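You operate a simulated robot arm through the tools that you are given. There is no shell and no other tool.

You run a simulated robot arm. Do the job below in one go: nothing can be reset, and whatever is moved stays where it is left.

JOB
Swap two cartons in the spares crate for the grey corner block.
Fine: the CLAMPS and FILTERS cartons go on the bench above the green drawer; close the crate's lid; the TUBES and RUBBER cartons and the motor in the crate stay where they are. Set down upright: short carton, filters carton, what you pick out.

It is judged by the outcome, as a careful person would: the job done as asked, and still so three seconds after it is handed in. It fails if anything else is knocked over, pushed out of place, dropped, spilled or broken. Lids that push on must go on centred and level and be pressed home; caps that screw on are set level and turned clockwise until they are tight.

ROBOT AND FRAMES
A 6-joint arm with a two-finger gripper, fixed in place. Base frame: the origin is on the floor under the middle of its stand, x ahead of it, y to its left, z up; the work surface is at about z = 0.708. Lengths are in m, angles in degrees, forces in N, time in s.
It reaches about 1.637 m from its shoulder. Its first joint turns from -166.0 to 166.0 degrees. Payload 3.43 kg.
Tool frame: the origin (TCP) lies between the finger pads and is the grasp point; the fingertips stand 0.02 m ahead of it; z points along the fingers, y is the line along which they close. The gripper opens to 0.19 m; its body begins 0.248 m behind the TCP.
Orientation is told as [roll, pitch, yaw] about the base's x, y, z axes, in that order, counted from this pose: with the fingers straight down and closing along the base's y, the tool's x points along the base's -x, its y along +y and its z along -z.

CONTROLS
- The arm moves only by the tool move_arm. Its argument "rows" is one flat list of numbers, 7 for each row, row after row: the opening, from 0 (shut) to 1 (fully open), then the shift along the tool's x, y, z in m, then the turn, a rotation vector about the tool's x, y, z in degrees. In form: [grip, x, y, z, wx, wy, wz, grip, x, y, z, wx, wy, wz, ...]. A call has 1 to 20 rows; each row shifts and turns the commanded pose from where the row before left it, along the tool's axes as they then stand. Each row takes 0.2 s and may step no farther than 0.05 m and 8.6 degrees from the row before; otherwise, or with a gripper value out of range, the whole call is refused. A pose out of reach is approached as far as the arm can. The call stops where the force on the tool passes 90 N (or 10 N more than at its start, if that is more) or the arm is blocked; 0.2 s more then pass. The fingers move at their own pace (about 0.045 m/s each) and stop on an object; they squeeze with about 38 N. The grip force told is the motor's: it shows also when the fingers shut on nothing. Time passes only in rows, and 0.2 s behind the last, so rows that do not move let the fingers close. It gives the time, the measured TCP pose, the force on the tool (base axes), the opening and the grip force at its end, in the units of the frame above (readings bear some noise), with the torque about the TCP (base axes, N m) and any sound that the robot's microphone picked up.
- Cameras (640 x 400 px; columns grow to the right, rows downward): "scene" is fixed at [0.0499, 0.6509, 1.4927]; the picture's right is [0.40, 0.92, 0.00], its down [-0.91, 0.39, -0.10] and it looks along [-0.09, 0.04, 1.00] (base axes); focal length 214 px, centre (320, 200). "wrist" rides on the gripper at [0.07, -0.008, -0.288] in the tool frame; the picture's right is [0.12, 0.99, 0.00], its down [-0.96, 0.12, -0.25] and it looks along [-0.25, 0.03, 0.97] (tool axes); focal length 261 px, centre (320, 200). There is no depth. A picture from a camera that has moved, and an enlarged one, comes with that camera's place and axes in the base frame and with its lens.
- get_image(camera): a new picture of that camera. No time passes.
- raise_lower(by): slides the trunk up (or, below 0, down) by that many m; the arm rides with it, the base frame stays. It gives what a move gives, with no picture.
- enlarge(camera, box): a new picture of the part [left, top, right, bottom] of that camera's present view, enlarged. No time passes.
- close_job(): hands the job in; it is judged then, once.

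Places have to be worked out from the pictures, the camera data and where the tool is seen. Open the gripper and draw the arm clear of the work before you hand the job in, unless the task says otherwise.

The tools are called after "Emit:" as a command line: name --argument value ..., lists and objects as JSON in quotes. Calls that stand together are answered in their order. move_arm: Moves the arm, as the interface text tells. Its arguments: {"type":"object","properties":{"rows":{"type":"array","items":{"type":"number"}}},"required":["rows"]} The other tools are called the same way: raise_lower (by) moves the trunk up or down; get_image (camera) takes a picture; enlarge (camera, box) takes an enlarged picture of a part of a camera's view; close_job () hands the job in.

At the start:

```text
time_s: 0.0
tool_pos: [0.5591, 0.1824, 1.3623]
orientation: [0.1, 0.0, 0.1]
ft_force: [0.4, -0.6, 0.7]
wrist_torque: [-0.02, 0.02, -0.07]
finger_gap: 0.1902
finger_force: 0.0
trunk travel left (down, up): [-0.195, 0.045]
```

scene: 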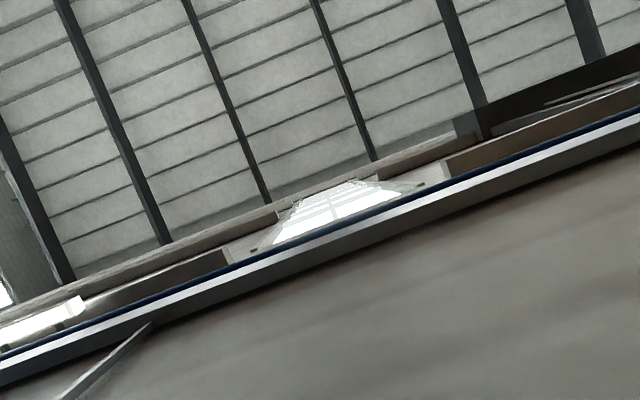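
wrist: 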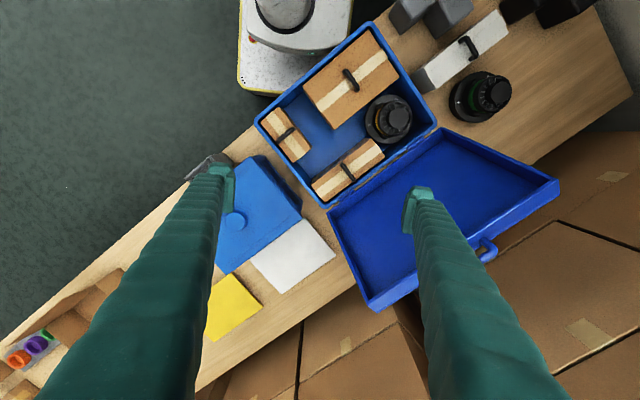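

I'll start by looking closely at the workspace through the wrist camera. The scene camera points at the ceiling, so it is no use for this.

Emit:
get_image --camera "wrist"

Emit:
enlarge --camera "wrist" --box '[240, 0, 480, 220]'

Emit:
enlarge --camera "wrist" --box '[380, 0, 640, 160]'

Emit:
enlarge --camera "wrist" --box '[0, 140, 340, 400]'

```text
taken
camera wrist: at [0.4894, 0.1734, 1.6492], right [-0.12, 0.99, 0.0], down [0.96, 0.12, 0.25], along [0.25, 0.03, -0.97], focal length 261 px, centre (320, 200)
```

wrist: 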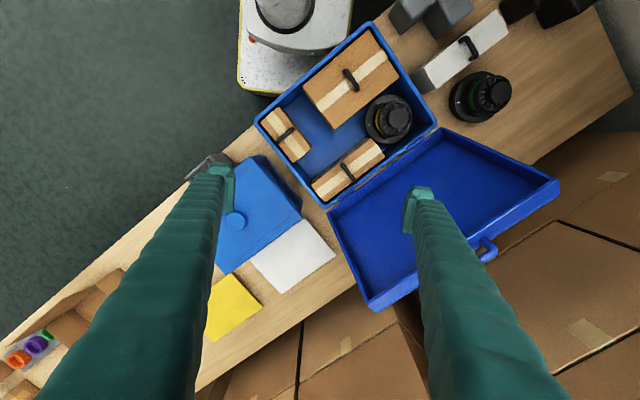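

```text
1.82 times, centred on (360, 110) of wrist
camera zoom: at [0.4894, 0.1734, 1.6492], right [-0.12, 0.99, 0.0], down [0.96, 0.12, 0.25], along [0.25, 0.03, -0.97], focal length 474 px, centre (247, 364)
```

zoom: 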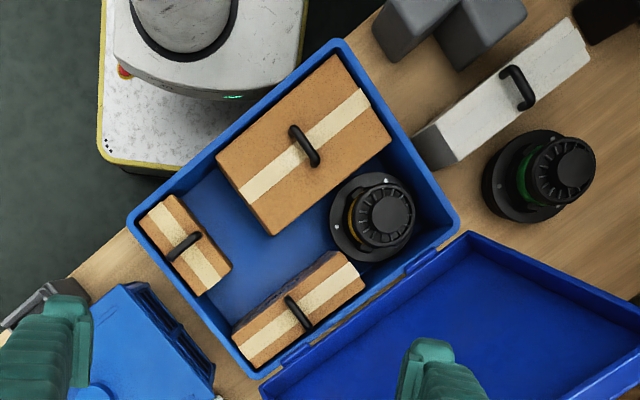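

```text
2.46 times, centred on (510, 80) of wrist
camera zoom: at [0.4894, 0.1734, 1.6492], right [-0.12, 0.99, 0.0], down [0.96, 0.12, 0.25], along [0.25, 0.03, -0.97], focal length 642 px, centre (-148, 495)
```

zoom: 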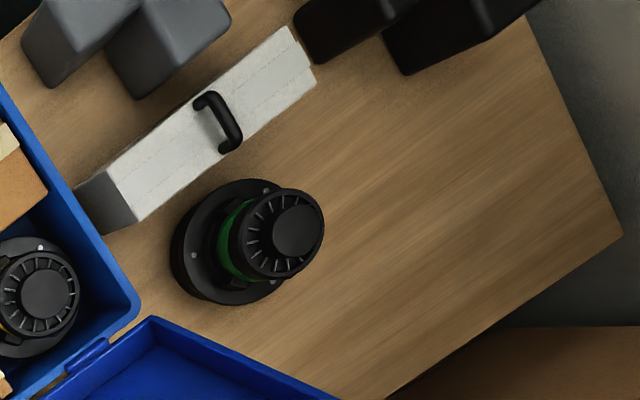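

```text
1.54 times, centred on (170, 270) of wrist
camera zoom: at [0.4894, 0.1734, 1.6492], right [-0.12, 0.99, 0.0], down [0.96, 0.12, 0.25], along [0.25, 0.03, -0.97], focal length 401 px, centre (551, 92)
```

zoom: 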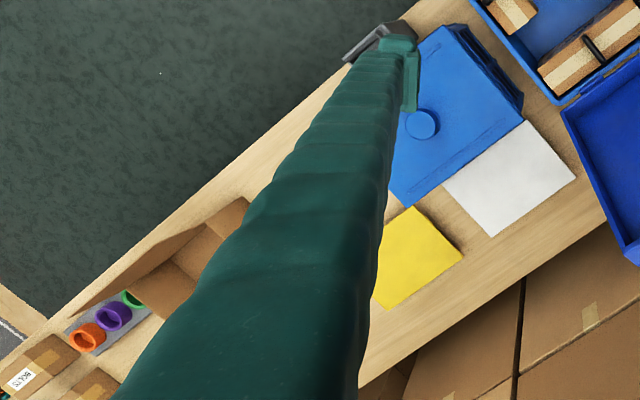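

The crate sits near the robot with its lid open on the far side. I can see grey blocks, a white carton and a second motor on the +y side. I'll move the wrist camera over that area to find the corner block and the carton labels.

Emit:
move_arm --rows '[1, 0.03, 0.03, 0, 0, 0, 0, 1, 0.03, 0.03, 0, 0, 0, 0, 1, 0.03, 0.03, 0, 0, 0, 0, 1, 0.03, 0.03, 0, 0, 0, 0, 1, 0.03, 0.03, 0, 0, 0, 0, 1, 0.03, 0.03, 0, 0, 0, 0, 1, 0.03, 0.03, 0, 0, 0, 0, 1, 0.03, 0.03, 0, 0, 0, 0, 1, 0.03, 0.03, 0, 0, 0, 0, 1, 0.03, 0.03, 0, 0, 0, 0]'

Emit:
get_image --camera "wrist"

```text
time_s: 2.2
tool_pos: [0.2607, 0.4856, 1.3609]
orientation: [0.0, 0.0, 0.0]
ft_force: [0.1, -1.2, 0.6]
wrist_torque: [0.2, 0.05, 0.0]
finger_gap: 0.19
finger_force: 0.0
trunk travel left (down, up): [-0.195, 0.045]
```

```text
taken
camera wrist: at [0.189, 0.4754, 1.6475], right [-0.12, 0.99, 0.0], down [0.96, 0.12, 0.25], along [0.25, 0.03, -0.97], focal length 261 px, centre (320, 200)
```

wrist: 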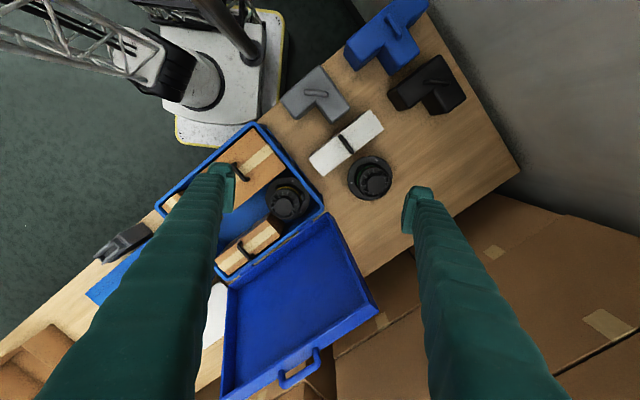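

There are three L-shaped corner blocks: grey, blue and black. I'll zoom in on them.

Emit:
enlarge --camera "wrist" --box '[260, 0, 520, 210]'

Emit:
enlarge --camera "wrist" --box '[150, 110, 340, 290]'

```text
1.90 times, centred on (390, 105) of wrist
camera zoom: at [0.189, 0.4754, 1.6475], right [-0.12, 0.99, 0.0], down [0.96, 0.12, 0.25], along [0.25, 0.03, -0.97], focal length 496 px, centre (187, 381)
```

zoom: 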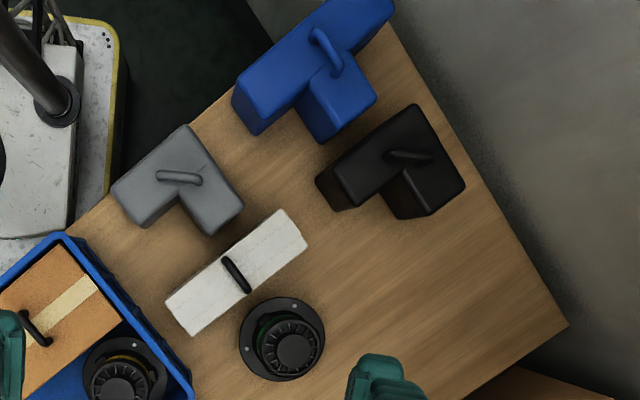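

```text
2.22 times, centred on (245, 200) of wrist
camera zoom: at [0.189, 0.4754, 1.6475], right [-0.12, 0.99, 0.0], down [0.96, 0.12, 0.25], along [0.25, 0.03, -0.97], focal length 579 px, centre (487, 200)
```

zoom: 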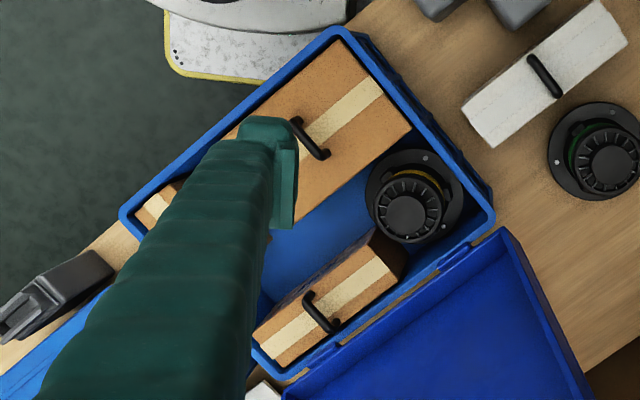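

The grey L-shaped corner block lies on the bench just to the +y side of the crate. Next I'll find the drawer fronts and the carton labels, so I'm swinging the arm over to the robot side of the bench to look at its front face.

Emit:
move_arm --rows '[1, -0.0333, -0.0333, 0, 0, 0, 0, 1, -0.0333, -0.0333, 0, 0, 0, 0, 1, -0.0333, -0.0333, 0, 0, 0, 0, 1, -0.0333, -0.0333, 0, 0, 0, 0, 1, -0.0333, -0.0333, 0, 0, 0, 0, 1, -0.0333, -0.0333, 0, 0, 0, 0, 1, -0.0333, -0.0333, 0, 0, 0, 0, 1, -0.0333, -0.0333, 0, 0, 0, 0, 1, -0.0333, -0.0333, 0, 0, 0, 0, 1, 0, -0.048, 0, 0, 0, 0, 1, 0, -0.048, 0, 0, 0, 0, 1, 0, -0.048, 0, 0, 0, 0, 1, 0, -0.048, 0, 0, 0, 0, 1, 0, -0.048, 0, 0, 0, 0, 1, 0, -0.048, 0, 0, 0, 0, 1, 0, -0.048, 0, 0, 0, 0, 1, 0, -0.048, 0, 0, 0, 0, 1, 0, -0.048, 0, 0, 0, 0, 1, 0, -0.048, 0, 0, 0, 0]'

Emit:
get_image --camera "wrist"

```text
time_s: 6.2
tool_pos: [0.5582, -0.2975, 1.3619]
orientation: [0.1, 0.0, 0.0]
ft_force: [-0.1, 1.2, 0.5]
wrist_torque: [-0.2, -0.01, -0.02]
finger_gap: 0.19
finger_force: 0.1
trunk travel left (down, up): [-0.195, 0.045]
```

```text
taken
camera wrist: at [0.4872, -0.307, 1.6486], right [-0.12, 0.99, 0.0], down [0.96, 0.12, 0.25], along [0.25, 0.03, -0.97], focal length 261 px, centre (320, 200)
```

wrist: 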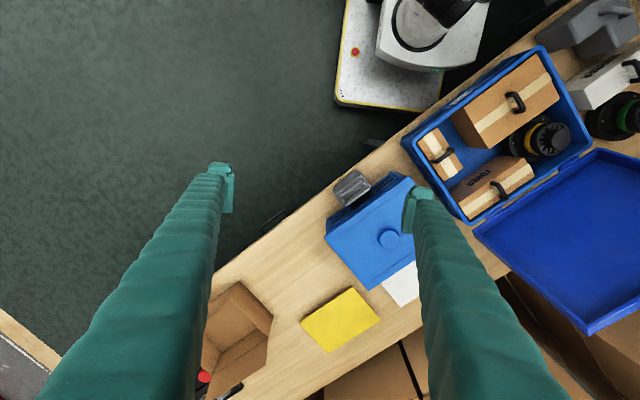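

Emit:
enlarge --camera "wrist" --box '[390, 30, 610, 230]'

Emit:
enlarge --camera "wrist" --box '[200, 130, 440, 380]'

```text
2.00 times, centred on (500, 130) of wrist
camera zoom: at [0.4872, -0.307, 1.6486], right [-0.12, 0.99, 0.0], down [0.96, 0.12, 0.25], along [0.25, 0.03, -0.97], focal length 521 px, centre (-40, 340)
```

zoom: 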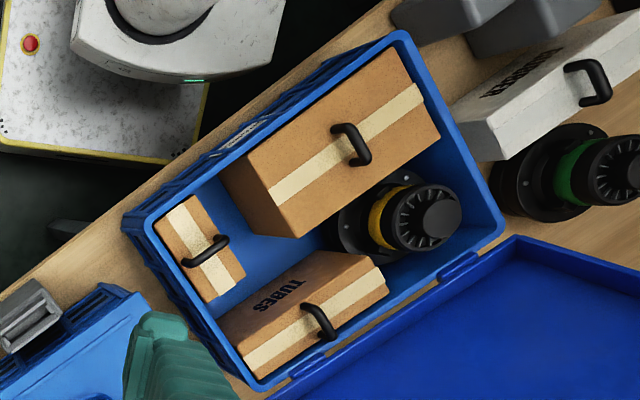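

```text
1.60 times, centred on (320, 255) of wrist
camera zoom: at [0.4872, -0.307, 1.6486], right [-0.12, 0.99, 0.0], down [0.96, 0.12, 0.25], along [0.25, 0.03, -0.97], focal length 417 px, centre (320, 112)
```

zoom: 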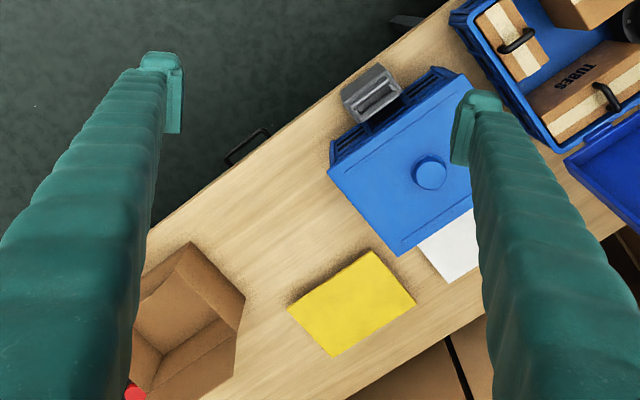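

Emit:
enlarge --camera "wrist" --box '[560, 30, 640, 110]'

Emit:
enlarge --camera "wrist" --box '[410, 90, 540, 220]'

```text
5.00 times, centred on (600, 70) of wrist
camera zoom: at [0.4872, -0.307, 1.6486], right [-0.12, 0.99, 0.0], down [0.96, 0.12, 0.25], along [0.25, 0.03, -0.97], focal length 1303 px, centre (-1080, 850)
```

zoom: 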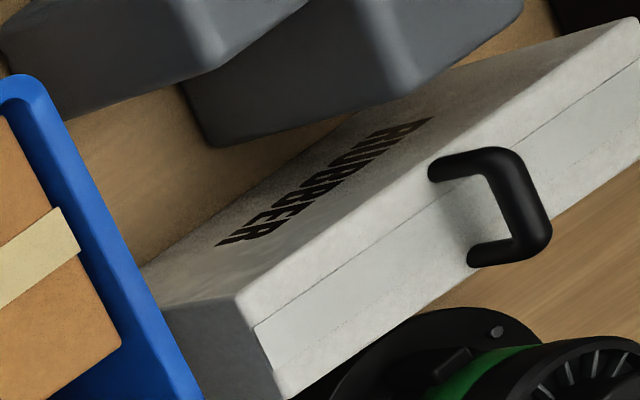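

```text
3.08 times, centred on (475, 155) of wrist
camera zoom: at [0.4872, -0.307, 1.6486], right [-0.12, 0.99, 0.0], down [0.96, 0.12, 0.25], along [0.25, 0.03, -0.97], focal length 802 px, centre (-157, 338)
```

zoom: 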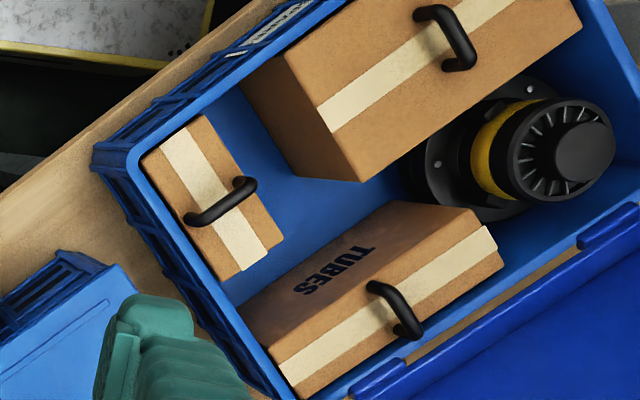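

The labels are readable now: the crate carton by the hinge is TUBES, and the white carton on the bench is RUBBER. That makes the other two in the crate CLAMPS and FILTERS, which I still need to verify. There are drawer handles on the robot-side edge, so I'll go low there and look at the drawer fronts.

Emit:
move_arm --rows '[1, 0.0064, -0.0336, 0.031, 0, 0, 0, 1, 0.0064, -0.0336, 0.031, 0, 0, 0, 1, 0.0064, -0.0336, 0.031, 0, 0, 0, 1, 0.0064, -0.0336, 0.031, 0, 0, 0, 1, 0.0064, -0.0336, 0.031, 0, 0, 0, 1, 0.0064, -0.0336, 0.031, 0, 0, 0, 1, 0.0064, -0.0336, 0.031, 0, 0, 0, 1, 0.0064, -0.0336, 0.031, 0, 0, 0, 1, 0.0064, -0.0336, 0.031, 0, 0, 0, 1, 0.0064, -0.0336, 0.031, 0, 0, 0, 1, 0, 0, 0, 0, 0, -7.5, 1, 0, 0, 0, 0, 0, -7.5, 1, 0, 0, 0, 0, 0, -7.5, 1, 0, 0, 0, 0, 0, -7.5, 1, 0, 0, 0, 0, 0, -7.5, 1, 0, 0, 0, 0, 0, -7.5]'

Emit:
get_image --camera "wrist"

```text
time_s: 9.6
tool_pos: [0.4963, -0.6348, 1.0517]
orientation: [0.0, 0.0, 45.1]
ft_force: [0.6, -0.5, -0.7]
wrist_torque: [0.02, 0.0, 0.01]
finger_gap: 0.1901
finger_force: 0.1
trunk travel left (down, up): [-0.195, 0.045]
```

```text
taken
camera wrist: at [0.4513, -0.6905, 1.339], right [-0.79, 0.62, 0.0], down [0.6, 0.76, 0.25], along [0.15, 0.2, -0.97], focal length 261 px, centre (320, 200)
```

wrist: 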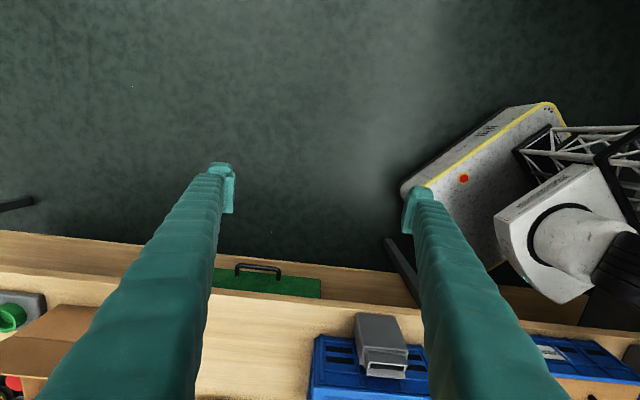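

A green drawer front is visible on this side. I'll tilt the camera towards the bench face to measure where the drawer starts and ends.

Emit:
move_arm --rows '[1, 0, 0, 0, 0, -8, 0, 1, 0, 0, 0, 0, -8, 0, 1, 0, 0, 0, 0, -8, 0, 1, 0, 0, 0, 0, -8, 0]'

Emit:
get_image --camera "wrist"

```text
time_s: 10.6
tool_pos: [0.4958, -0.6338, 1.0529]
orientation: [-0.1, -32.1, 45.0]
ft_force: [0.0, 1.3, 0.3]
wrist_torque: [-0.17, 0.09, -0.03]
finger_gap: 0.1899
finger_force: 0.1
trunk travel left (down, up): [-0.195, 0.045]
```

```text
taken
camera wrist: at [0.3514, -0.7902, 1.2581], right [-0.77, 0.63, -0.06], down [0.4, 0.56, 0.72], along [0.49, 0.53, -0.69], focal length 261 px, centre (320, 200)
```

wrist: 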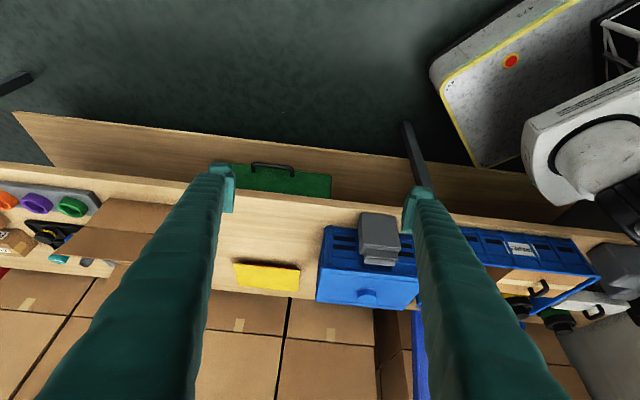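

The green drawer's right edge is at about s≈0.75 along the bench, but a finger hides its left edge. I'll slide sideways to see the whole front and what stands on the bench above it.

Emit:
move_arm --rows '[1, 0, -0.05, 0, 0, 0, 0, 1, 0, -0.05, 0, 0, 0, 0, 1, 0, -0.05, 0, 0, 0, 0, 1, 0, -0.05, 0, 0, 0, 0]'

Emit:
get_image --camera "wrist"

```text
time_s: 11.6
tool_pos: [0.6374, -0.7771, 1.0495]
orientation: [-0.1, -32.0, 44.9]
ft_force: [-1.7, 0.1, -0.4]
wrist_torque: [-0.02, -0.18, -0.09]
finger_gap: 0.1902
finger_force: 0.2
trunk travel left (down, up): [-0.195, 0.045]
```

```text
taken
camera wrist: at [0.493, -0.9334, 1.2561], right [-0.77, 0.63, -0.06], down [0.4, 0.56, 0.72], along [0.49, 0.53, -0.69], focal length 261 px, centre (320, 200)
```

wrist: 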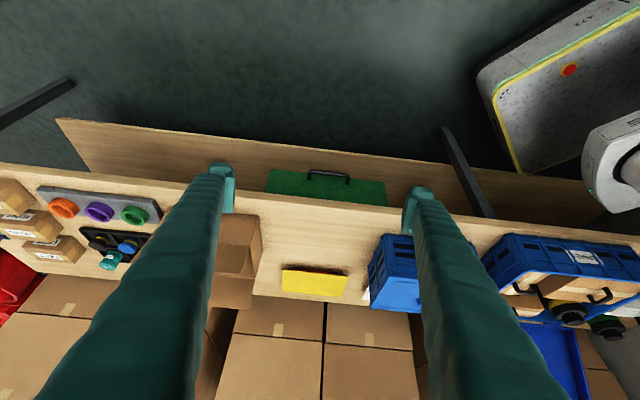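

The green drawer front runs from about s=0.75 to 1.175. The bench above it is clear between the blue case, the yellow pad and the open cardboard box. I'll level the gripper and look straight down on that free patch.

Emit:
move_arm --rows '[1, 0, 0, 0, 0, 8, 0, 1, 0, 0, 0, 0, 8, 0, 1, 0, 0, 0, 0, 8, 0, 1, 0, 0, 0, 0, 8, 0, 1, 0, 0, -0.04, 0, 0, 0, 1, 0, 0, -0.04, 0, 0, 0, 1, 0, 0, -0.04, 0, 0, 0, 1, -0.047, 0.0045, 0, 0, 0, 0, 1, -0.047, 0.0045, 0, 0, 0, 0, 1, -0.047, 0.0045, 0, 0, 0, 0, 1, -0.047, 0.0045, 0, 0, 0, 0, 1, -0.047, 0.0045, 0, 0, 0, 0, 1, -0.047, 0.0045, 0, 0, 0, 0, 1, -0.047, 0.0045, 0, 0, 0, 0, 1, -0.047, 0.0045, 0, 0, 0, 0, 1, -0.047, 0.0045, 0, 0, 0, 0, 1, -0.047, 0.0045, 0, 0, 0, 0]'

Emit:
get_image --camera "wrist"

```text
time_s: 15.2
tool_pos: [0.9289, -0.4022, 1.1593]
orientation: [-0.4, -0.1, 45.0]
ft_force: [-0.2, -0.4, -0.1]
wrist_torque: [0.08, -0.12, 0.02]
finger_gap: 0.1902
finger_force: 0.1
out of reach, approached as far as the arm can: row 7
trunk travel left (down, up): [-0.195, 0.045]
```

```text
taken
camera wrist: at [0.8825, -0.4569, 1.446], right [-0.79, 0.62, -0.01], down [0.6, 0.76, 0.25], along [0.16, 0.19, -0.97], focal length 261 px, centre (320, 200)
```

wrist: 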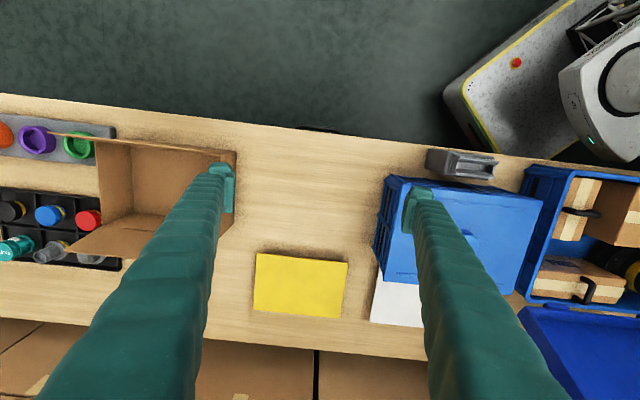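

The patch is clear: s from 0.77 to 1.145 and w from 0.30 to 0.67. Next I'll move over the crate to measure the cartons and handles from above.

Emit:
move_arm --rows '[1, 0, 0.049, 0, 0, 0, 0, 1, 0, 0.049, 0, 0, 0, 0, 1, 0, 0.049, 0, 0, 0, 0, 1, 0, 0.049, 0, 0, 0, 0, 1, 0, 0.049, 0, 0, 0, 0, 1, 0, 0.049, 0, 0, 0, 0, 1, 0, 0.049, 0, 0, 0, 0, 1, 0, 0.049, 0, 0, 0, 0, 1, 0, 0.049, 0, 0, 0, 0, 1, 0, 0.049, 0, 0, 0, 0, 1, 0, 0.049, 0, 0, 0, 0, 1, 0, 0.049, 0, 0, 0, 0, 1, 0, 0.049, 0, 0, 0, 0, 1, 0, 0.049, 0, 0, 0, 0, 1, 0, 0.049, 0, 0, 0, 0]'

Emit:
get_image --camera "wrist"

```text
time_s: 18.4
tool_pos: [0.4111, 0.1187, 1.1627]
orientation: [0.1, -0.1, 45.0]
ft_force: [0.7, -0.2, 0.0]
wrist_torque: [-0.04, 0.11, -0.01]
finger_gap: 0.19
finger_force: 0.0
trunk travel left (down, up): [-0.195, 0.045]
```

```text
taken
camera wrist: at [0.3662, 0.0623, 1.449], right [-0.79, 0.62, 0.0], down [0.6, 0.76, 0.25], along [0.15, 0.19, -0.97], focal length 261 px, centre (320, 200)
```

wrist: 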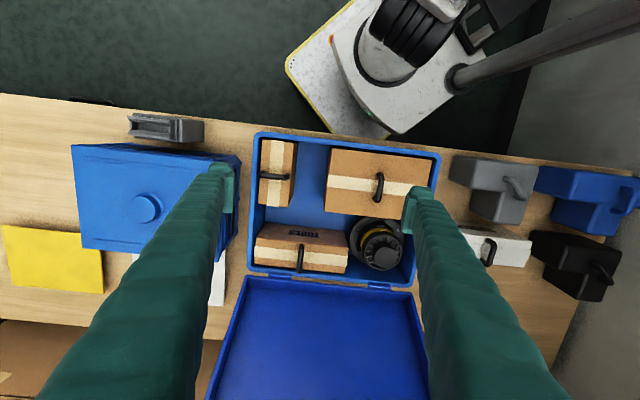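

Emit:
enlarge --camera "wrist" --box '[235, 120, 455, 290]'

Emit:
enlarge --camera "wrist" --box '[430, 130, 640, 310]'

```text
2.35 times, centred on (345, 205) of wrist
camera zoom: at [0.3662, 0.0623, 1.449], right [-0.79, 0.62, 0.0], down [0.6, 0.76, 0.25], along [0.15, 0.19, -0.97], focal length 613 px, centre (261, 188)
```

zoom: 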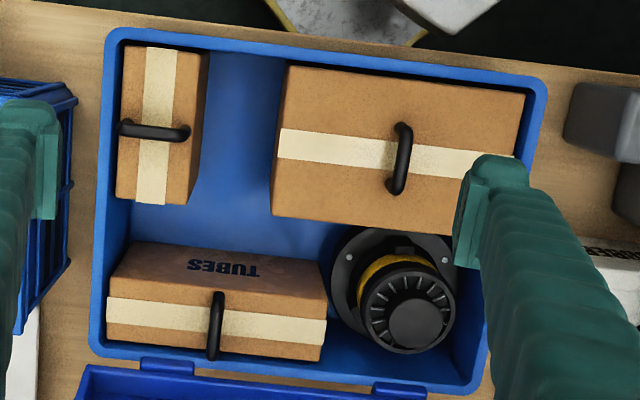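

```text
2.22 times, centred on (535, 220) of wrist
camera zoom: at [0.3662, 0.0623, 1.449], right [-0.79, 0.62, 0.0], down [0.6, 0.76, 0.25], along [0.15, 0.19, -0.97], focal length 579 px, centre (-158, 156)
```

zoom: 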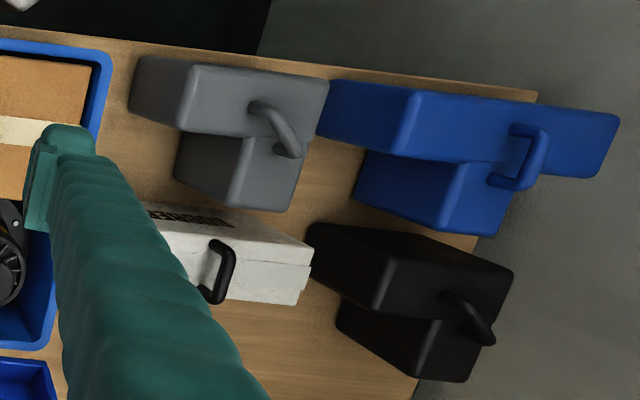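

The big carton's handle bar runs along w, centred at about s=0.061, w=0.408, z≈0.863. I'll move over it with the fingers part closed and check the alignment in the picture.

Emit:
move_arm --rows '[0.42, -0.0113, 0.0486, 0, 0, 0, 0, 0.42, -0.0113, 0.0486, 0, 0, 0, 0, 0.42, -0.0113, 0.0486, 0, 0, 0, 0, 0.42, 0, 0, 0, 0, 0, 0, 0.42, 0, 0, 0.04, 0, 0, 0, 0.42, 0, 0, 0.04, 0, 0, 0, 0.42, 0, 0, 0.04, 0, 0, 0]'

Emit:
get_image --camera "wrist"

Emit:
enlarge --camera "wrist" --box '[220, 100, 420, 260]'

```text
time_s: 20.0
tool_pos: [0.3319, 0.2465, 1.0406]
orientation: [0.0, 0.0, 45.0]
ft_force: [-0.3, -1.3, 0.6]
wrist_torque: [0.04, -0.04, 0.0]
finger_gap: 0.0797
finger_force: 0.2
trunk travel left (down, up): [-0.195, 0.045]
```

```text
taken
camera wrist: at [0.287, 0.1897, 1.3278], right [-0.79, 0.62, 0.0], down [0.6, 0.76, 0.25], along [0.15, 0.19, -0.97], focal length 261 px, centre (320, 200)
```

wrist: 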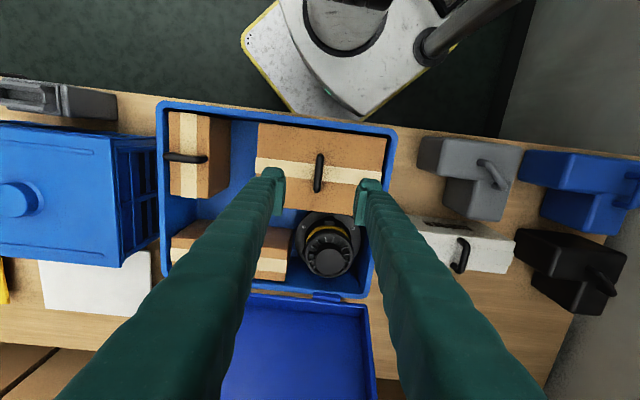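

```text
2.50 times, centred on (320, 180) of wrist
camera zoom: at [0.287, 0.1897, 1.3278], right [-0.79, 0.62, 0.0], down [0.6, 0.76, 0.25], along [0.15, 0.19, -0.97], focal length 652 px, centre (320, 250)
```

zoom: 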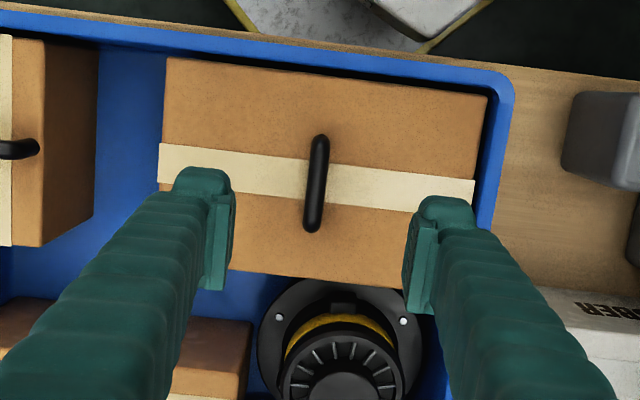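

The gripper is centred over the handle to within 2 mm. I'll descend so the pads straddle the bar, then check before closing.

Emit:
move_arm --rows '[0.42, 0, -0.0015, 0.045, 0, 0, 0, 0.42, 0, 0, 0.045, 0, 0, 0, 0.42, 0, 0, 0.04, 0, 0, 0, 0.42, 0, 0, 0.03, 0, 0, 0, 0.42, 0, 0, 0.012, 0, 0, 0]'

Emit:
enlarge --camera "wrist" --box '[220, 120, 420, 260]'

```text
time_s: 21.2
tool_pos: [0.3311, 0.2452, 0.8693]
orientation: [0.0, 0.0, 45.0]
ft_force: [0.2, -0.2, -0.4]
wrist_torque: [0.04, -0.02, -0.01]
finger_gap: 0.0796
finger_force: 0.2
trunk travel left (down, up): [-0.195, 0.045]
```

```text
2.86 times, centred on (320, 190) of wrist
camera zoom: at [0.2881, 0.189, 1.1558], right [-0.79, 0.62, 0.0], down [0.6, 0.76, 0.25], along [0.15, 0.19, -0.97], focal length 745 px, centre (320, 229)
```

zoom: 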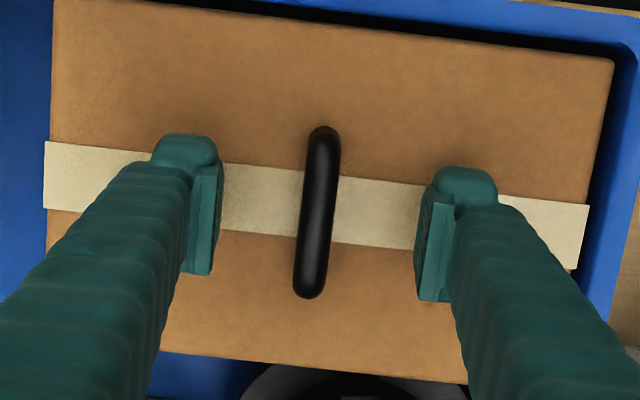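

The pads straddle the bar evenly, so I'll lower a few millimetres and close on the handle.

Emit:
move_arm --rows '[0.42, 0, 0, 0.005, 0, 0, 0, 0, 0, 0, 0, 0, 0, 0, 0, 0, 0, 0, 0, 0, 0, 0, 0, 0, 0, 0, 0, 0, 0, 0, 0, 0, 0, 0, 0, 0, 0, 0, 0, 0, 0, 0]'

Emit:
enlarge --camera "wrist" --box '[220, 120, 420, 260]'

```text
time_s: 22.6
tool_pos: [0.3325, 0.2441, 0.863]
orientation: [-0.1, 0.0, 45.1]
ft_force: [0.6, -1.0, -0.6]
wrist_torque: [-0.02, -0.01, -0.04]
finger_gap: 0.011
finger_force: 34.1
trunk travel left (down, up): [-0.195, 0.045]
```

```text
2.86 times, centred on (320, 190) of wrist
camera zoom: at [0.2884, 0.1886, 1.1505], right [-0.79, 0.62, 0.0], down [0.6, 0.76, 0.25], along [0.15, 0.19, -0.97], focal length 745 px, centre (320, 229)
```

zoom: 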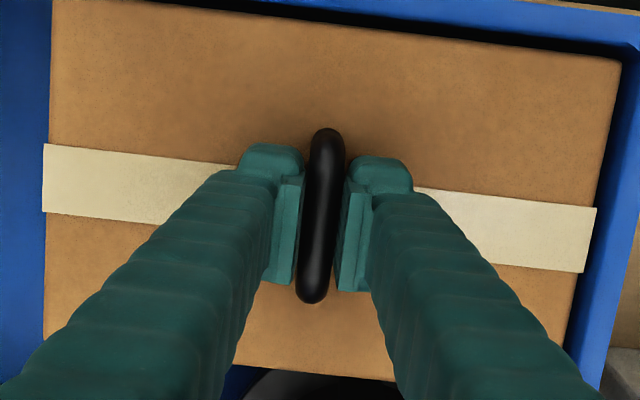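

The fingers have stopped on the bar with a 0.011 m gap and 34 N. I'll lift a little and check the load.

Emit:
move_arm --rows '[0, 0, 0, -0.01, 0, 0, 0, 0, 0, 0, -0.01, 0, 0, 0, 0, 0, 0, -0.015, 0, 0, 0, 0, 0, 0, -0.015, 0, 0, 0]'

Emit:
get_image --camera "wrist"

```text
time_s: 23.6
tool_pos: [0.3316, 0.2452, 0.9131]
orientation: [0.1, 0.0, 44.9]
ft_force: [0.3, 0.3, -5.4]
wrist_torque: [-0.02, 0.03, -0.01]
finger_gap: 0.0109
finger_force: 37.7
trunk travel left (down, up): [-0.195, 0.045]
```

```text
taken
camera wrist: at [0.2878, 0.1889, 1.2002], right [-0.79, 0.62, 0.0], down [0.6, 0.76, 0.25], along [0.15, 0.19, -0.97], focal length 261 px, centre (320, 200)
```

wrist: 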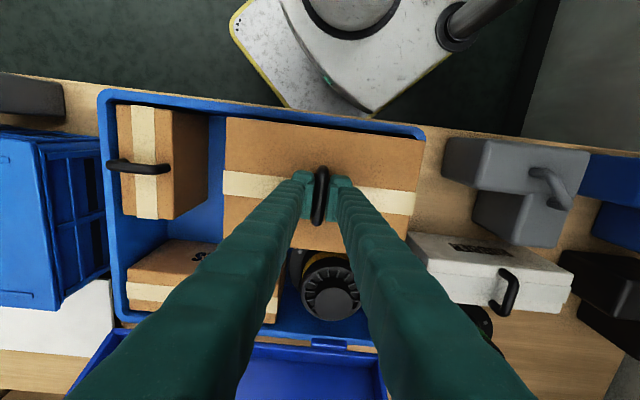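

The carton hangs level and weighs about 0.55 kg. I'll lift it well clear of the crate and carry it along the bench.

Emit:
move_arm --rows '[0, 0, 0, -0.03, 0, 0, 0, 0, 0, 0, -0.045, 0, 0, 0, 0, 0, 0, -0.045, 0, 0, 0, 0, 0, 0, -0.045, 0, 0, 0, 0, 0, 0, -0.045, 0, 0, 0, 0, 0, 0, -0.02, 0, 0, 0, 0, 0, -0.02, 0, 0, 0, 0, 0, 0, -0.045, 0, 0, 0, 0, 0, 0, -0.045, 0, 0, 0, 0, 0, 0, -0.045, 0, 0, 0, 0, 0, 0, -0.045, 0, 0, 0, 0, 0, 0, -0.045, 0, 0, 0, 0, 0, 0, -0.045, 0, 0, 0, 0, 0, 0, -0.045, 0, 0, 0, 0, 0, 0, -0.045, 0, 0, 0, 0, 0, 0, -0.045, 0, 0, 0, 0, 0, 0, -0.045, 0, 0, 0, 0, 0, 0, -0.045, 0, 0, 0, 0]'

Emit:
get_image --camera "wrist"

```text
time_s: 27.4
tool_pos: [0.6994, -0.1209, 1.1466]
orientation: [0.0, 0.0, 45.0]
ft_force: [-0.4, 0.1, -6.0]
wrist_torque: [-0.12, -0.14, 0.0]
finger_gap: 0.0106
finger_force: 38.0
trunk travel left (down, up): [-0.195, 0.045]
```

```text
taken
camera wrist: at [0.6554, -0.1764, 1.4324], right [-0.79, 0.62, 0.0], down [0.6, 0.76, 0.25], along [0.15, 0.19, -0.97], focal length 261 px, centre (320, 200)
```

wrist: 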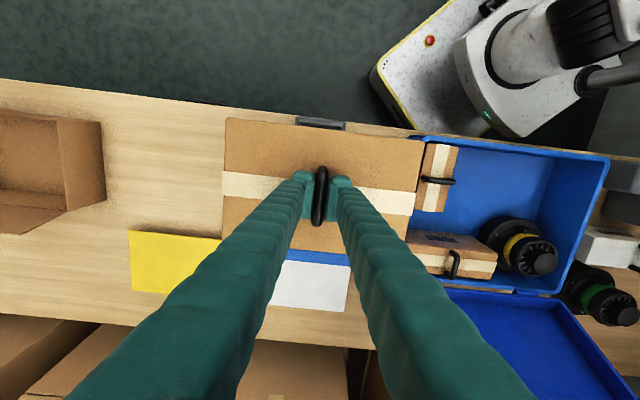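

Emit:
move_arm --rows '[0, 0.001, -0.047, 0, 0, 0, 0, 0, 0.001, -0.047, 0, 0, 0, 0, 0, 0.001, -0.047, 0, 0, 0, 0, 0, 0.001, -0.047, 0, 0, 0, 0, 0, 0.001, -0.047, 0, 0, 0, 0, 0, 0.001, -0.047, 0, 0, 0, 0, 0, 0.001, -0.047, 0, 0, 0, 0, 0, 0.001, -0.046, 0, 0, 0, 0, 0, 0, 0, 0, 0, 0, 0]'

Emit:
get_image --camera "wrist"

```text
time_s: 29.4
tool_pos: [0.9542, -0.3877, 1.14]
orientation: [-0.3, -0.2, 45.0]
ft_force: [0.1, 0.2, -5.8]
wrist_torque: [-0.03, 0.09, 0.01]
finger_gap: 0.0101
finger_force: 38.0
out of reach, approached as far as the arm can: row 8
trunk travel left (down, up): [-0.195, 0.045]
```

```text
taken
camera wrist: at [0.9079, -0.4426, 1.4275], right [-0.79, 0.62, -0.01], down [0.6, 0.76, 0.25], along [0.16, 0.19, -0.97], focal length 261 px, centre (320, 200)
```

wrist: 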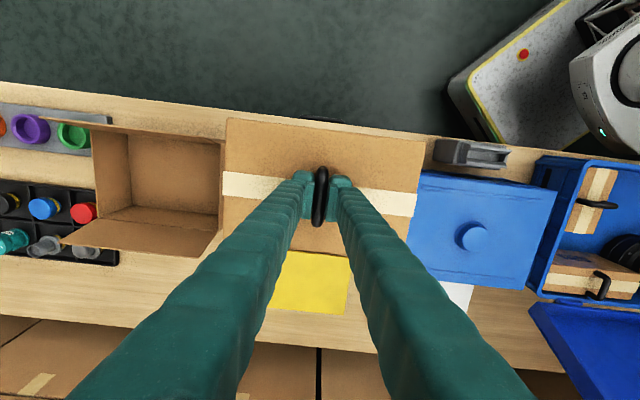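

The carton is over the clear patch above the green drawer, with about 6–8 cm of margin on each side. I'll lower it most of the way.

Emit:
move_arm --rows '[0, 0, 0, 0.04, 0, 0, 0, 0, 0, 0, 0.04, 0, 0, 0, 0, 0, 0, 0.04, 0, 0, 0, 0, 0, 0, 0.04, 0, 0, 0, 0, 0, 0, 0.04, 0, 0, 0, 0, 0, 0, 0.03, 0, 0, 0, 0, 0, 0, 0.015, 0, 0, 0, 0, 0, 0, 0, 0, 0, 0]'

Emit:
get_image --camera "wrist"

```text
time_s: 31.2
tool_pos: [0.9527, -0.3887, 0.8934]
orientation: [0.0, 0.0, 45.0]
ft_force: [-0.2, 0.5, -5.9]
wrist_torque: [-0.01, 0.02, 0.0]
finger_gap: 0.0098
finger_force: 38.1
trunk travel left (down, up): [-0.195, 0.045]
```

```text
taken
camera wrist: at [0.9092, -0.4449, 1.1805], right [-0.79, 0.62, 0.0], down [0.6, 0.76, 0.25], along [0.15, 0.19, -0.97], focal length 261 px, centre (320, 200)
```

wrist: 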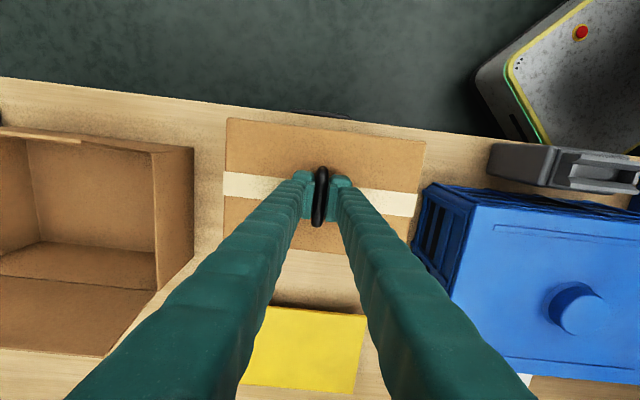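

Emit:
move_arm --rows '[0, 0, 0, 0.01, 0, 0, 0, 0, 0, 0, 0.008, 0, 0, 0, 0, 0, 0, 0.006, 0, 0, 0, 0, 0, 0, 0, 0, 0, 0]'

```text
time_s: 32.2
tool_pos: [0.9524, -0.3895, 0.8705]
orientation: [0.0, -0.1, 45.0]
ft_force: [-0.1, 0.7, -5.8]
wrist_torque: [-0.03, 0.02, -0.04]
finger_gap: 0.01
finger_force: 38.3
trunk travel left (down, up): [-0.195, 0.045]
```

No contact yet, with the full weight still on the gripper. I'll keep lowering in small steps.

Emit:
move_arm --rows '[0, 0, 0, 0.004, 0, 0, 0, 0, 0, 0, 0.003, 0, 0, 0, 0, 0, 0, 0, 0, 0, 0]'

```text
time_s: 33.0
tool_pos: [0.9536, -0.3888, 0.8633]
orientation: [0.0, 0.0, 45.0]
ft_force: [-0.9, 1.0, -6.4]
wrist_torque: [-0.04, 0.0, -0.01]
finger_gap: 0.01
finger_force: 37.8
trunk travel left (down, up): [-0.195, 0.045]
```

Emit:
move_arm --rows '[0, 0, 0, 0.003, 0, 0, 0, 0, 0, 0, 0, 0, 0, 0]'

```text
time_s: 33.6
tool_pos: [0.9531, -0.3903, 0.861]
orientation: [0.0, -0.1, 45.0]
ft_force: [-1.0, 0.0, -6.2]
wrist_torque: [-0.01, 0.03, -0.01]
finger_gap: 0.0097
finger_force: 38.3
trunk travel left (down, up): [-0.195, 0.045]
```

Emit:
move_arm --rows '[0, 0, 0, 0.003, 0, 0, 0, 0, 0, 0, 0, 0, 0, 0]'

```text
time_s: 34.2
tool_pos: [0.9515, -0.3891, 0.8572]
orientation: [0.0, -0.1, 45.0]
ft_force: [0.3, -0.2, -6.4]
wrist_torque: [-0.01, -0.04, -0.04]
finger_gap: 0.0097
finger_force: 37.8
trunk travel left (down, up): [-0.195, 0.045]
```

Emit:
move_arm --rows '[0, 0, 0, 0.003, 0, 0, 0, 0, 0, 0, 0, 0, 0, 0]'

```text
time_s: 34.8
tool_pos: [0.9545, -0.3912, 0.8541]
orientation: [-0.1, -0.1, 44.9]
ft_force: [-0.2, -0.4, -4.4]
wrist_torque: [0.0, 0.03, 0.0]
finger_gap: 0.0097
finger_force: 38.4
trunk travel left (down, up): [-0.195, 0.045]
```

The load has dropped to 4.4 N, so contact is starting. I'll go one more small step to seat it.

Emit:
move_arm --rows '[0, 0, 0, 0.002, 0, 0, 0, 0, 0, 0, 0, 0, 0, 0]'

```text
time_s: 35.4
tool_pos: [0.953, -0.3884, 0.8538]
orientation: [0.0, 0.0, 45.1]
ft_force: [-0.1, 0.2, 1.4]
wrist_torque: [-0.39, 0.37, -0.03]
finger_gap: 0.0097
finger_force: 37.8
trunk travel left (down, up): [-0.195, 0.045]
```

The carton is resting on the bench. I'll open the fingers partway and rise clear.

Emit:
move_arm --rows '[0.35, 0, 0, 0, 0, 0, 0, 0.35, 0, 0, 0, 0, 0, 0, 0.35, 0, 0, 0, 0, 0, 0, 0.35, 0, 0, 0, 0, 0, 0, 0.35, 0, 0, -0.02, 0, 0, 0, 0.35, 0, 0, -0.04, 0, 0, 0, 0.35, 0, 0, -0.045, 0, 0, 0, 0.35, 0, 0, -0.045, 0, 0, 0, 0.35, 0, 0, -0.045, 0, 0, 0]'

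Emit:
get_image --camera "wrist"

```text
time_s: 37.4
tool_pos: [0.9551, -0.3896, 1.0483]
orientation: [0.0, 0.0, 45.1]
ft_force: [0.2, 0.1, 0.9]
wrist_torque: [0.01, 0.01, -0.01]
finger_gap: 0.0663
finger_force: 0.1
trunk travel left (down, up): [-0.195, 0.045]
```

```text
taken
camera wrist: at [0.9109, -0.4461, 1.3354], right [-0.79, 0.62, 0.0], down [0.6, 0.76, 0.25], along [0.15, 0.19, -0.97], focal length 261 px, centre (320, 200)
```

wrist: 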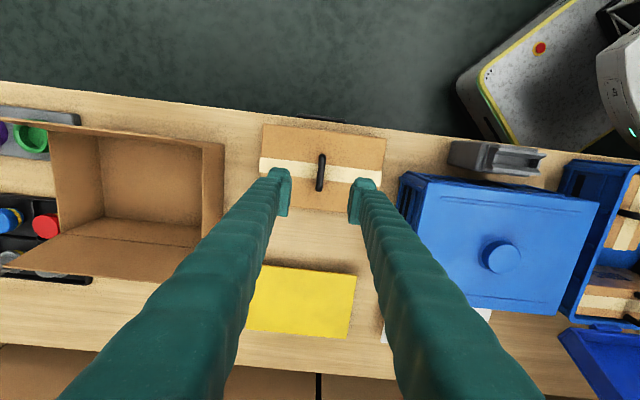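

The first carton stands square above the green drawer. Next is the small carton. I'll move over it and rotate the gripper 90° so the fingers close across its handle, which runs along s.

Emit:
move_arm --rows '[0.42, -0.0008, 0.0495, 0, 0, 0, 0, 0.42, -0.0008, 0.0495, 0, 0, 0, 0, 0.42, -0.0008, 0.0495, 0, 0, 0, 0, 0.42, -0.0008, 0.0495, 0, 0, 0, 0, 0.42, -0.0008, 0.0495, 0, 0, 0, 0, 0.42, -0.0008, 0.0495, 0, 0, 0, 0, 0.42, -0.0008, 0.0495, 0, 0, 0, 0, 0.42, -0.0008, 0.0495, 0, 0, 0, 0, 0.42, -0.0008, 0.0495, 0, 0, 0, 0, 0.42, -0.0008, 0.0495, 0, 0, 0, 0, 0.42, -0.0008, 0.0495, 0, 0, 0, 0, 0.42, -0.0008, 0.0495, 0, 0, 0, 0, 0.42, -0.0008, 0.0495, 0, 0, 0, 0]'

Emit:
get_image --camera "wrist"

```text
time_s: 40.2
tool_pos: [0.5055, 0.0729, 1.0478]
orientation: [0.1, 0.1, 44.9]
ft_force: [0.9, -0.3, -0.5]
wrist_torque: [0.02, 0.22, 0.02]
finger_gap: 0.0797
finger_force: 0.1
trunk travel left (down, up): [-0.195, 0.045]
```

```text
taken
camera wrist: at [0.4618, 0.0168, 1.3356], right [-0.79, 0.62, 0.0], down [0.6, 0.76, 0.25], along [0.15, 0.19, -0.97], focal length 261 px, centre (320, 200)
```

wrist: 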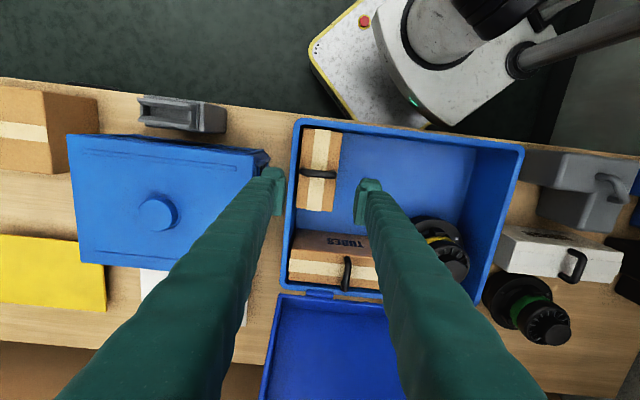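

Emit:
enlarge --camera "wrist" --box '[270, 100, 540, 310]'

Emit:
enlarge --camera "wrist" --box '[280, 110, 380, 220]'

```text
1.90 times, centred on (405, 205) of wrist
camera zoom: at [0.4618, 0.0168, 1.3356], right [-0.79, 0.62, 0.0], down [0.6, 0.76, 0.25], along [0.15, 0.19, -0.97], focal length 496 px, centre (158, 190)
```

zoom: 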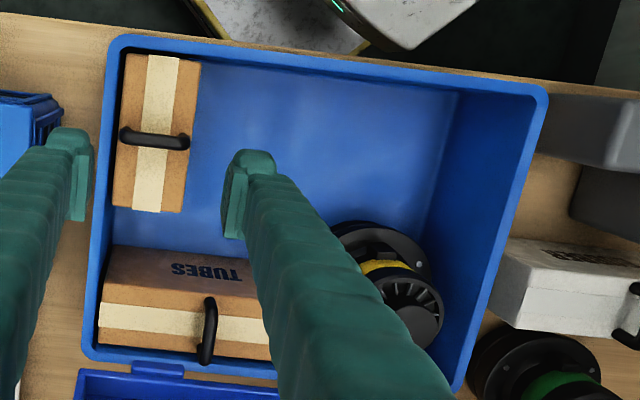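

```text
3.64 times, centred on (330, 165) of wrist
camera zoom: at [0.4618, 0.0168, 1.3356], right [-0.79, 0.62, 0.0], down [0.6, 0.76, 0.25], along [0.15, 0.19, -0.97], focal length 948 px, centre (284, 327)
```

zoom: 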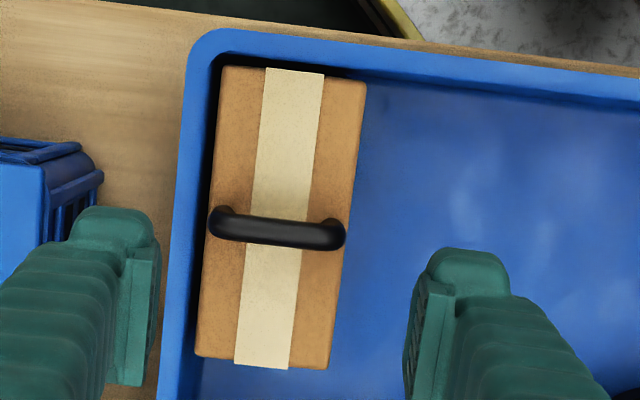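

The small carton's handle bar is centred at about s=0.309, w=0.410. I'll rotate the tool 90° above it.

Emit:
move_arm --rows '[0.42, 0, 0, 0, 0, 0, 7.5, 0.42, 0, 0, 0, 0, 0, 7.5, 0.42, 0, 0, 0, 0, 0, 7.5, 0.42, 0, 0, 0, 0, 0, 7.5, 0.42, 0, 0, 0, 0, 0, 7.5, 0.42, 0, 0, 0, 0, 0, 7.5, 0.42, 0, 0, 0, 0, 0, 7.5, 0.42, 0, 0, 0, 0, 0, 7.5, 0.42, 0, 0, 0, 0, 0, 7.5, 0.42, 0, 0, 0, 0, 0, 7.5, 0.42, 0, 0, 0, 0, 0, 7.5, 0.42, 0, 0, 0, 0, 0, 7.5]'

Emit:
get_image --camera "wrist"

```text
time_s: 42.8
tool_pos: [0.5048, 0.0732, 1.0487]
orientation: [0.0, 0.0, -45.1]
ft_force: [0.2, -0.6, -0.2]
wrist_torque: [-0.03, 0.01, 0.01]
finger_gap: 0.0798
finger_force: 0.2
trunk travel left (down, up): [-0.195, 0.045]
```

```text
taken
camera wrist: at [0.4499, 0.1168, 1.3358], right [0.62, 0.78, 0.0], down [0.76, -0.6, 0.25], along [0.19, -0.15, -0.97], focal length 261 px, centre (320, 200)
```

wrist: 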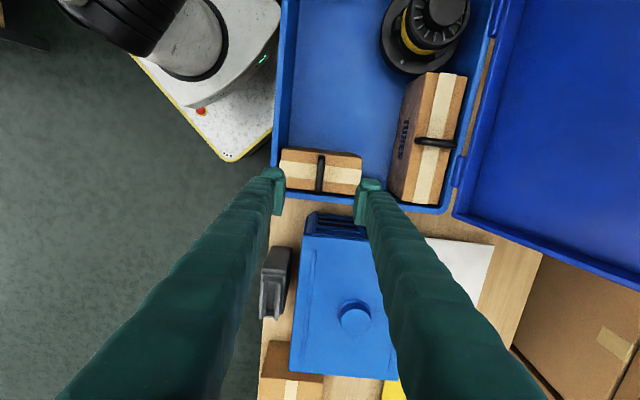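

Emit:
move_arm --rows '[0.42, -0.0035, 0.001, 0.045, 0, 0, 0, 0.42, 0, 0, 0.045, 0, 0, 0, 0.42, 0, 0, 0.045, 0, 0, 0, 0.42, 0, 0, 0.03, 0, 0, 0, 0.42, 0, 0, 0.015, 0, 0, 0]'

Emit:
enlarge --camera "wrist" --box '[220, 120, 420, 260]'

```text
time_s: 44.0
tool_pos: [0.5074, 0.0704, 0.8696]
orientation: [0.0, 0.0, -45.0]
ft_force: [0.3, 0.5, 0.6]
wrist_torque: [-0.03, -0.04, 0.01]
finger_gap: 0.0799
finger_force: 0.0
trunk travel left (down, up): [-0.195, 0.045]
```

```text
2.86 times, centred on (320, 190) of wrist
camera zoom: at [0.4517, 0.1144, 1.1564], right [0.62, 0.79, 0.0], down [0.76, -0.6, 0.25], along [0.19, -0.15, -0.97], focal length 745 px, centre (320, 229)
```

zoom: 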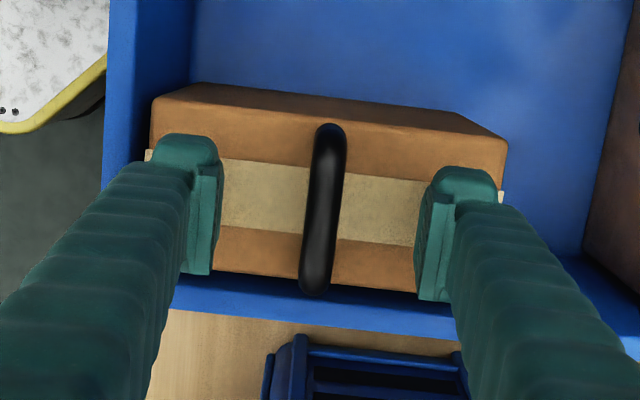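

The handle is centred between the pads. I'll make a small correction and close.

Emit:
move_arm --rows '[0.42, 0, 0.002, 0.005, 0, 0, 0, 0, 0, 0, 0, 0, 0, 0, 0, 0, 0, 0, 0, 0, 0, 0, 0, 0, 0, 0, 0, 0, 0, 0, 0, 0, 0, 0, 0, 0, 0, 0, 0, 0, 0, 0, 0, 0, 0, -0.01, 0, 0, 0, 0, 0, 0, -0.01, 0, 0, 0, 0, 0, 0, -0.015, 0, 0, 0]'

Emit:
get_image --camera "wrist"

```text
time_s: 46.0
tool_pos: [0.5095, 0.0733, 0.8974]
orientation: [0.0, 0.0, -45.0]
ft_force: [-0.1, 0.2, -2.8]
wrist_torque: [0.06, 0.08, -0.02]
finger_gap: 0.0114
finger_force: 38.7
trunk travel left (down, up): [-0.195, 0.045]
```

```text
taken
camera wrist: at [0.4528, 0.1168, 1.1852], right [0.62, 0.79, 0.0], down [0.76, -0.6, 0.25], along [0.19, -0.15, -0.97], focal length 261 px, centre (320, 200)
```

wrist: 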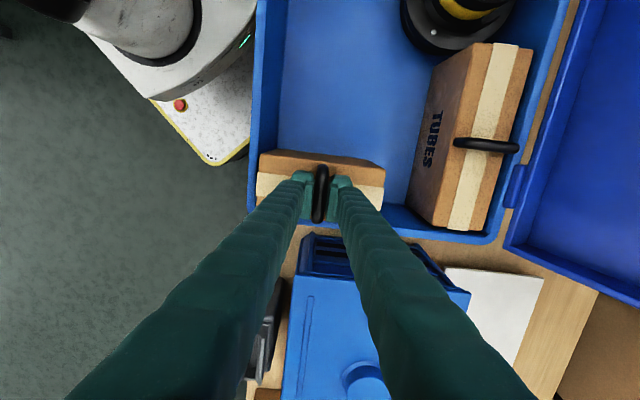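

The small carton is held and hanging level at about 0.3 kg. I'll lift it out and turn it back so its long side runs along the bench.

Emit:
move_arm --rows '[0, 0, 0, -0.03, 0, 0, 0, 0, 0, 0, -0.045, 0, 0, 0, 0, 0, 0, -0.045, 0, 0, 0, 0, 0, 0, -0.045, 0, 0, 0, 0, 0, 0, -0.01, 0, 0, 0, 0, 0, 0, 0, 0, 0, -7.5, 0, 0, 0, 0, 0, 0, -7.5, 0, 0, 0, 0, 0, 0, -7.5, 0, 0, 0, 0, 0, 0, -7.5, 0, 0, 0, 0, 0, 0, -7.5, 0, 0, 0, 0, 0, 0, -7.5, 0, 0, 0, 0, 0, 0, -7.5, 0, 0, 0, 0, 0, 0, -7.5, 0, 0, 0, 0, 0, 0, -7.5, 0, 0, 0, 0, 0, 0, -7.5, 0, 0, 0, 0, 0, 0, -7.5, 0, 0, 0, 0, 0, 0, -7.5, 0, 0, 0, 0, 0, 0, 0]'

Emit:
get_image --camera "wrist"

```text
time_s: 49.8
tool_pos: [0.5107, 0.0734, 1.0744]
orientation: [0.0, -0.1, 45.1]
ft_force: [0.1, -0.1, -3.0]
wrist_torque: [0.0, 0.02, 0.02]
finger_gap: 0.0111
finger_force: 38.0
trunk travel left (down, up): [-0.195, 0.045]
```

```text
taken
camera wrist: at [0.4664, 0.0166, 1.3609], right [-0.79, 0.62, 0.0], down [0.6, 0.76, 0.25], along [0.15, 0.19, -0.97], focal length 261 px, centre (320, 200)
```

wrist: 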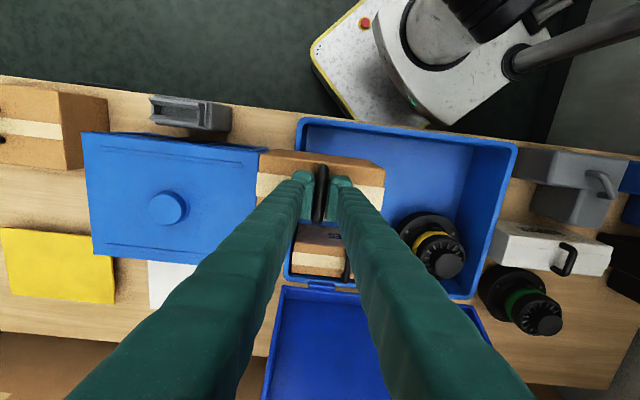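

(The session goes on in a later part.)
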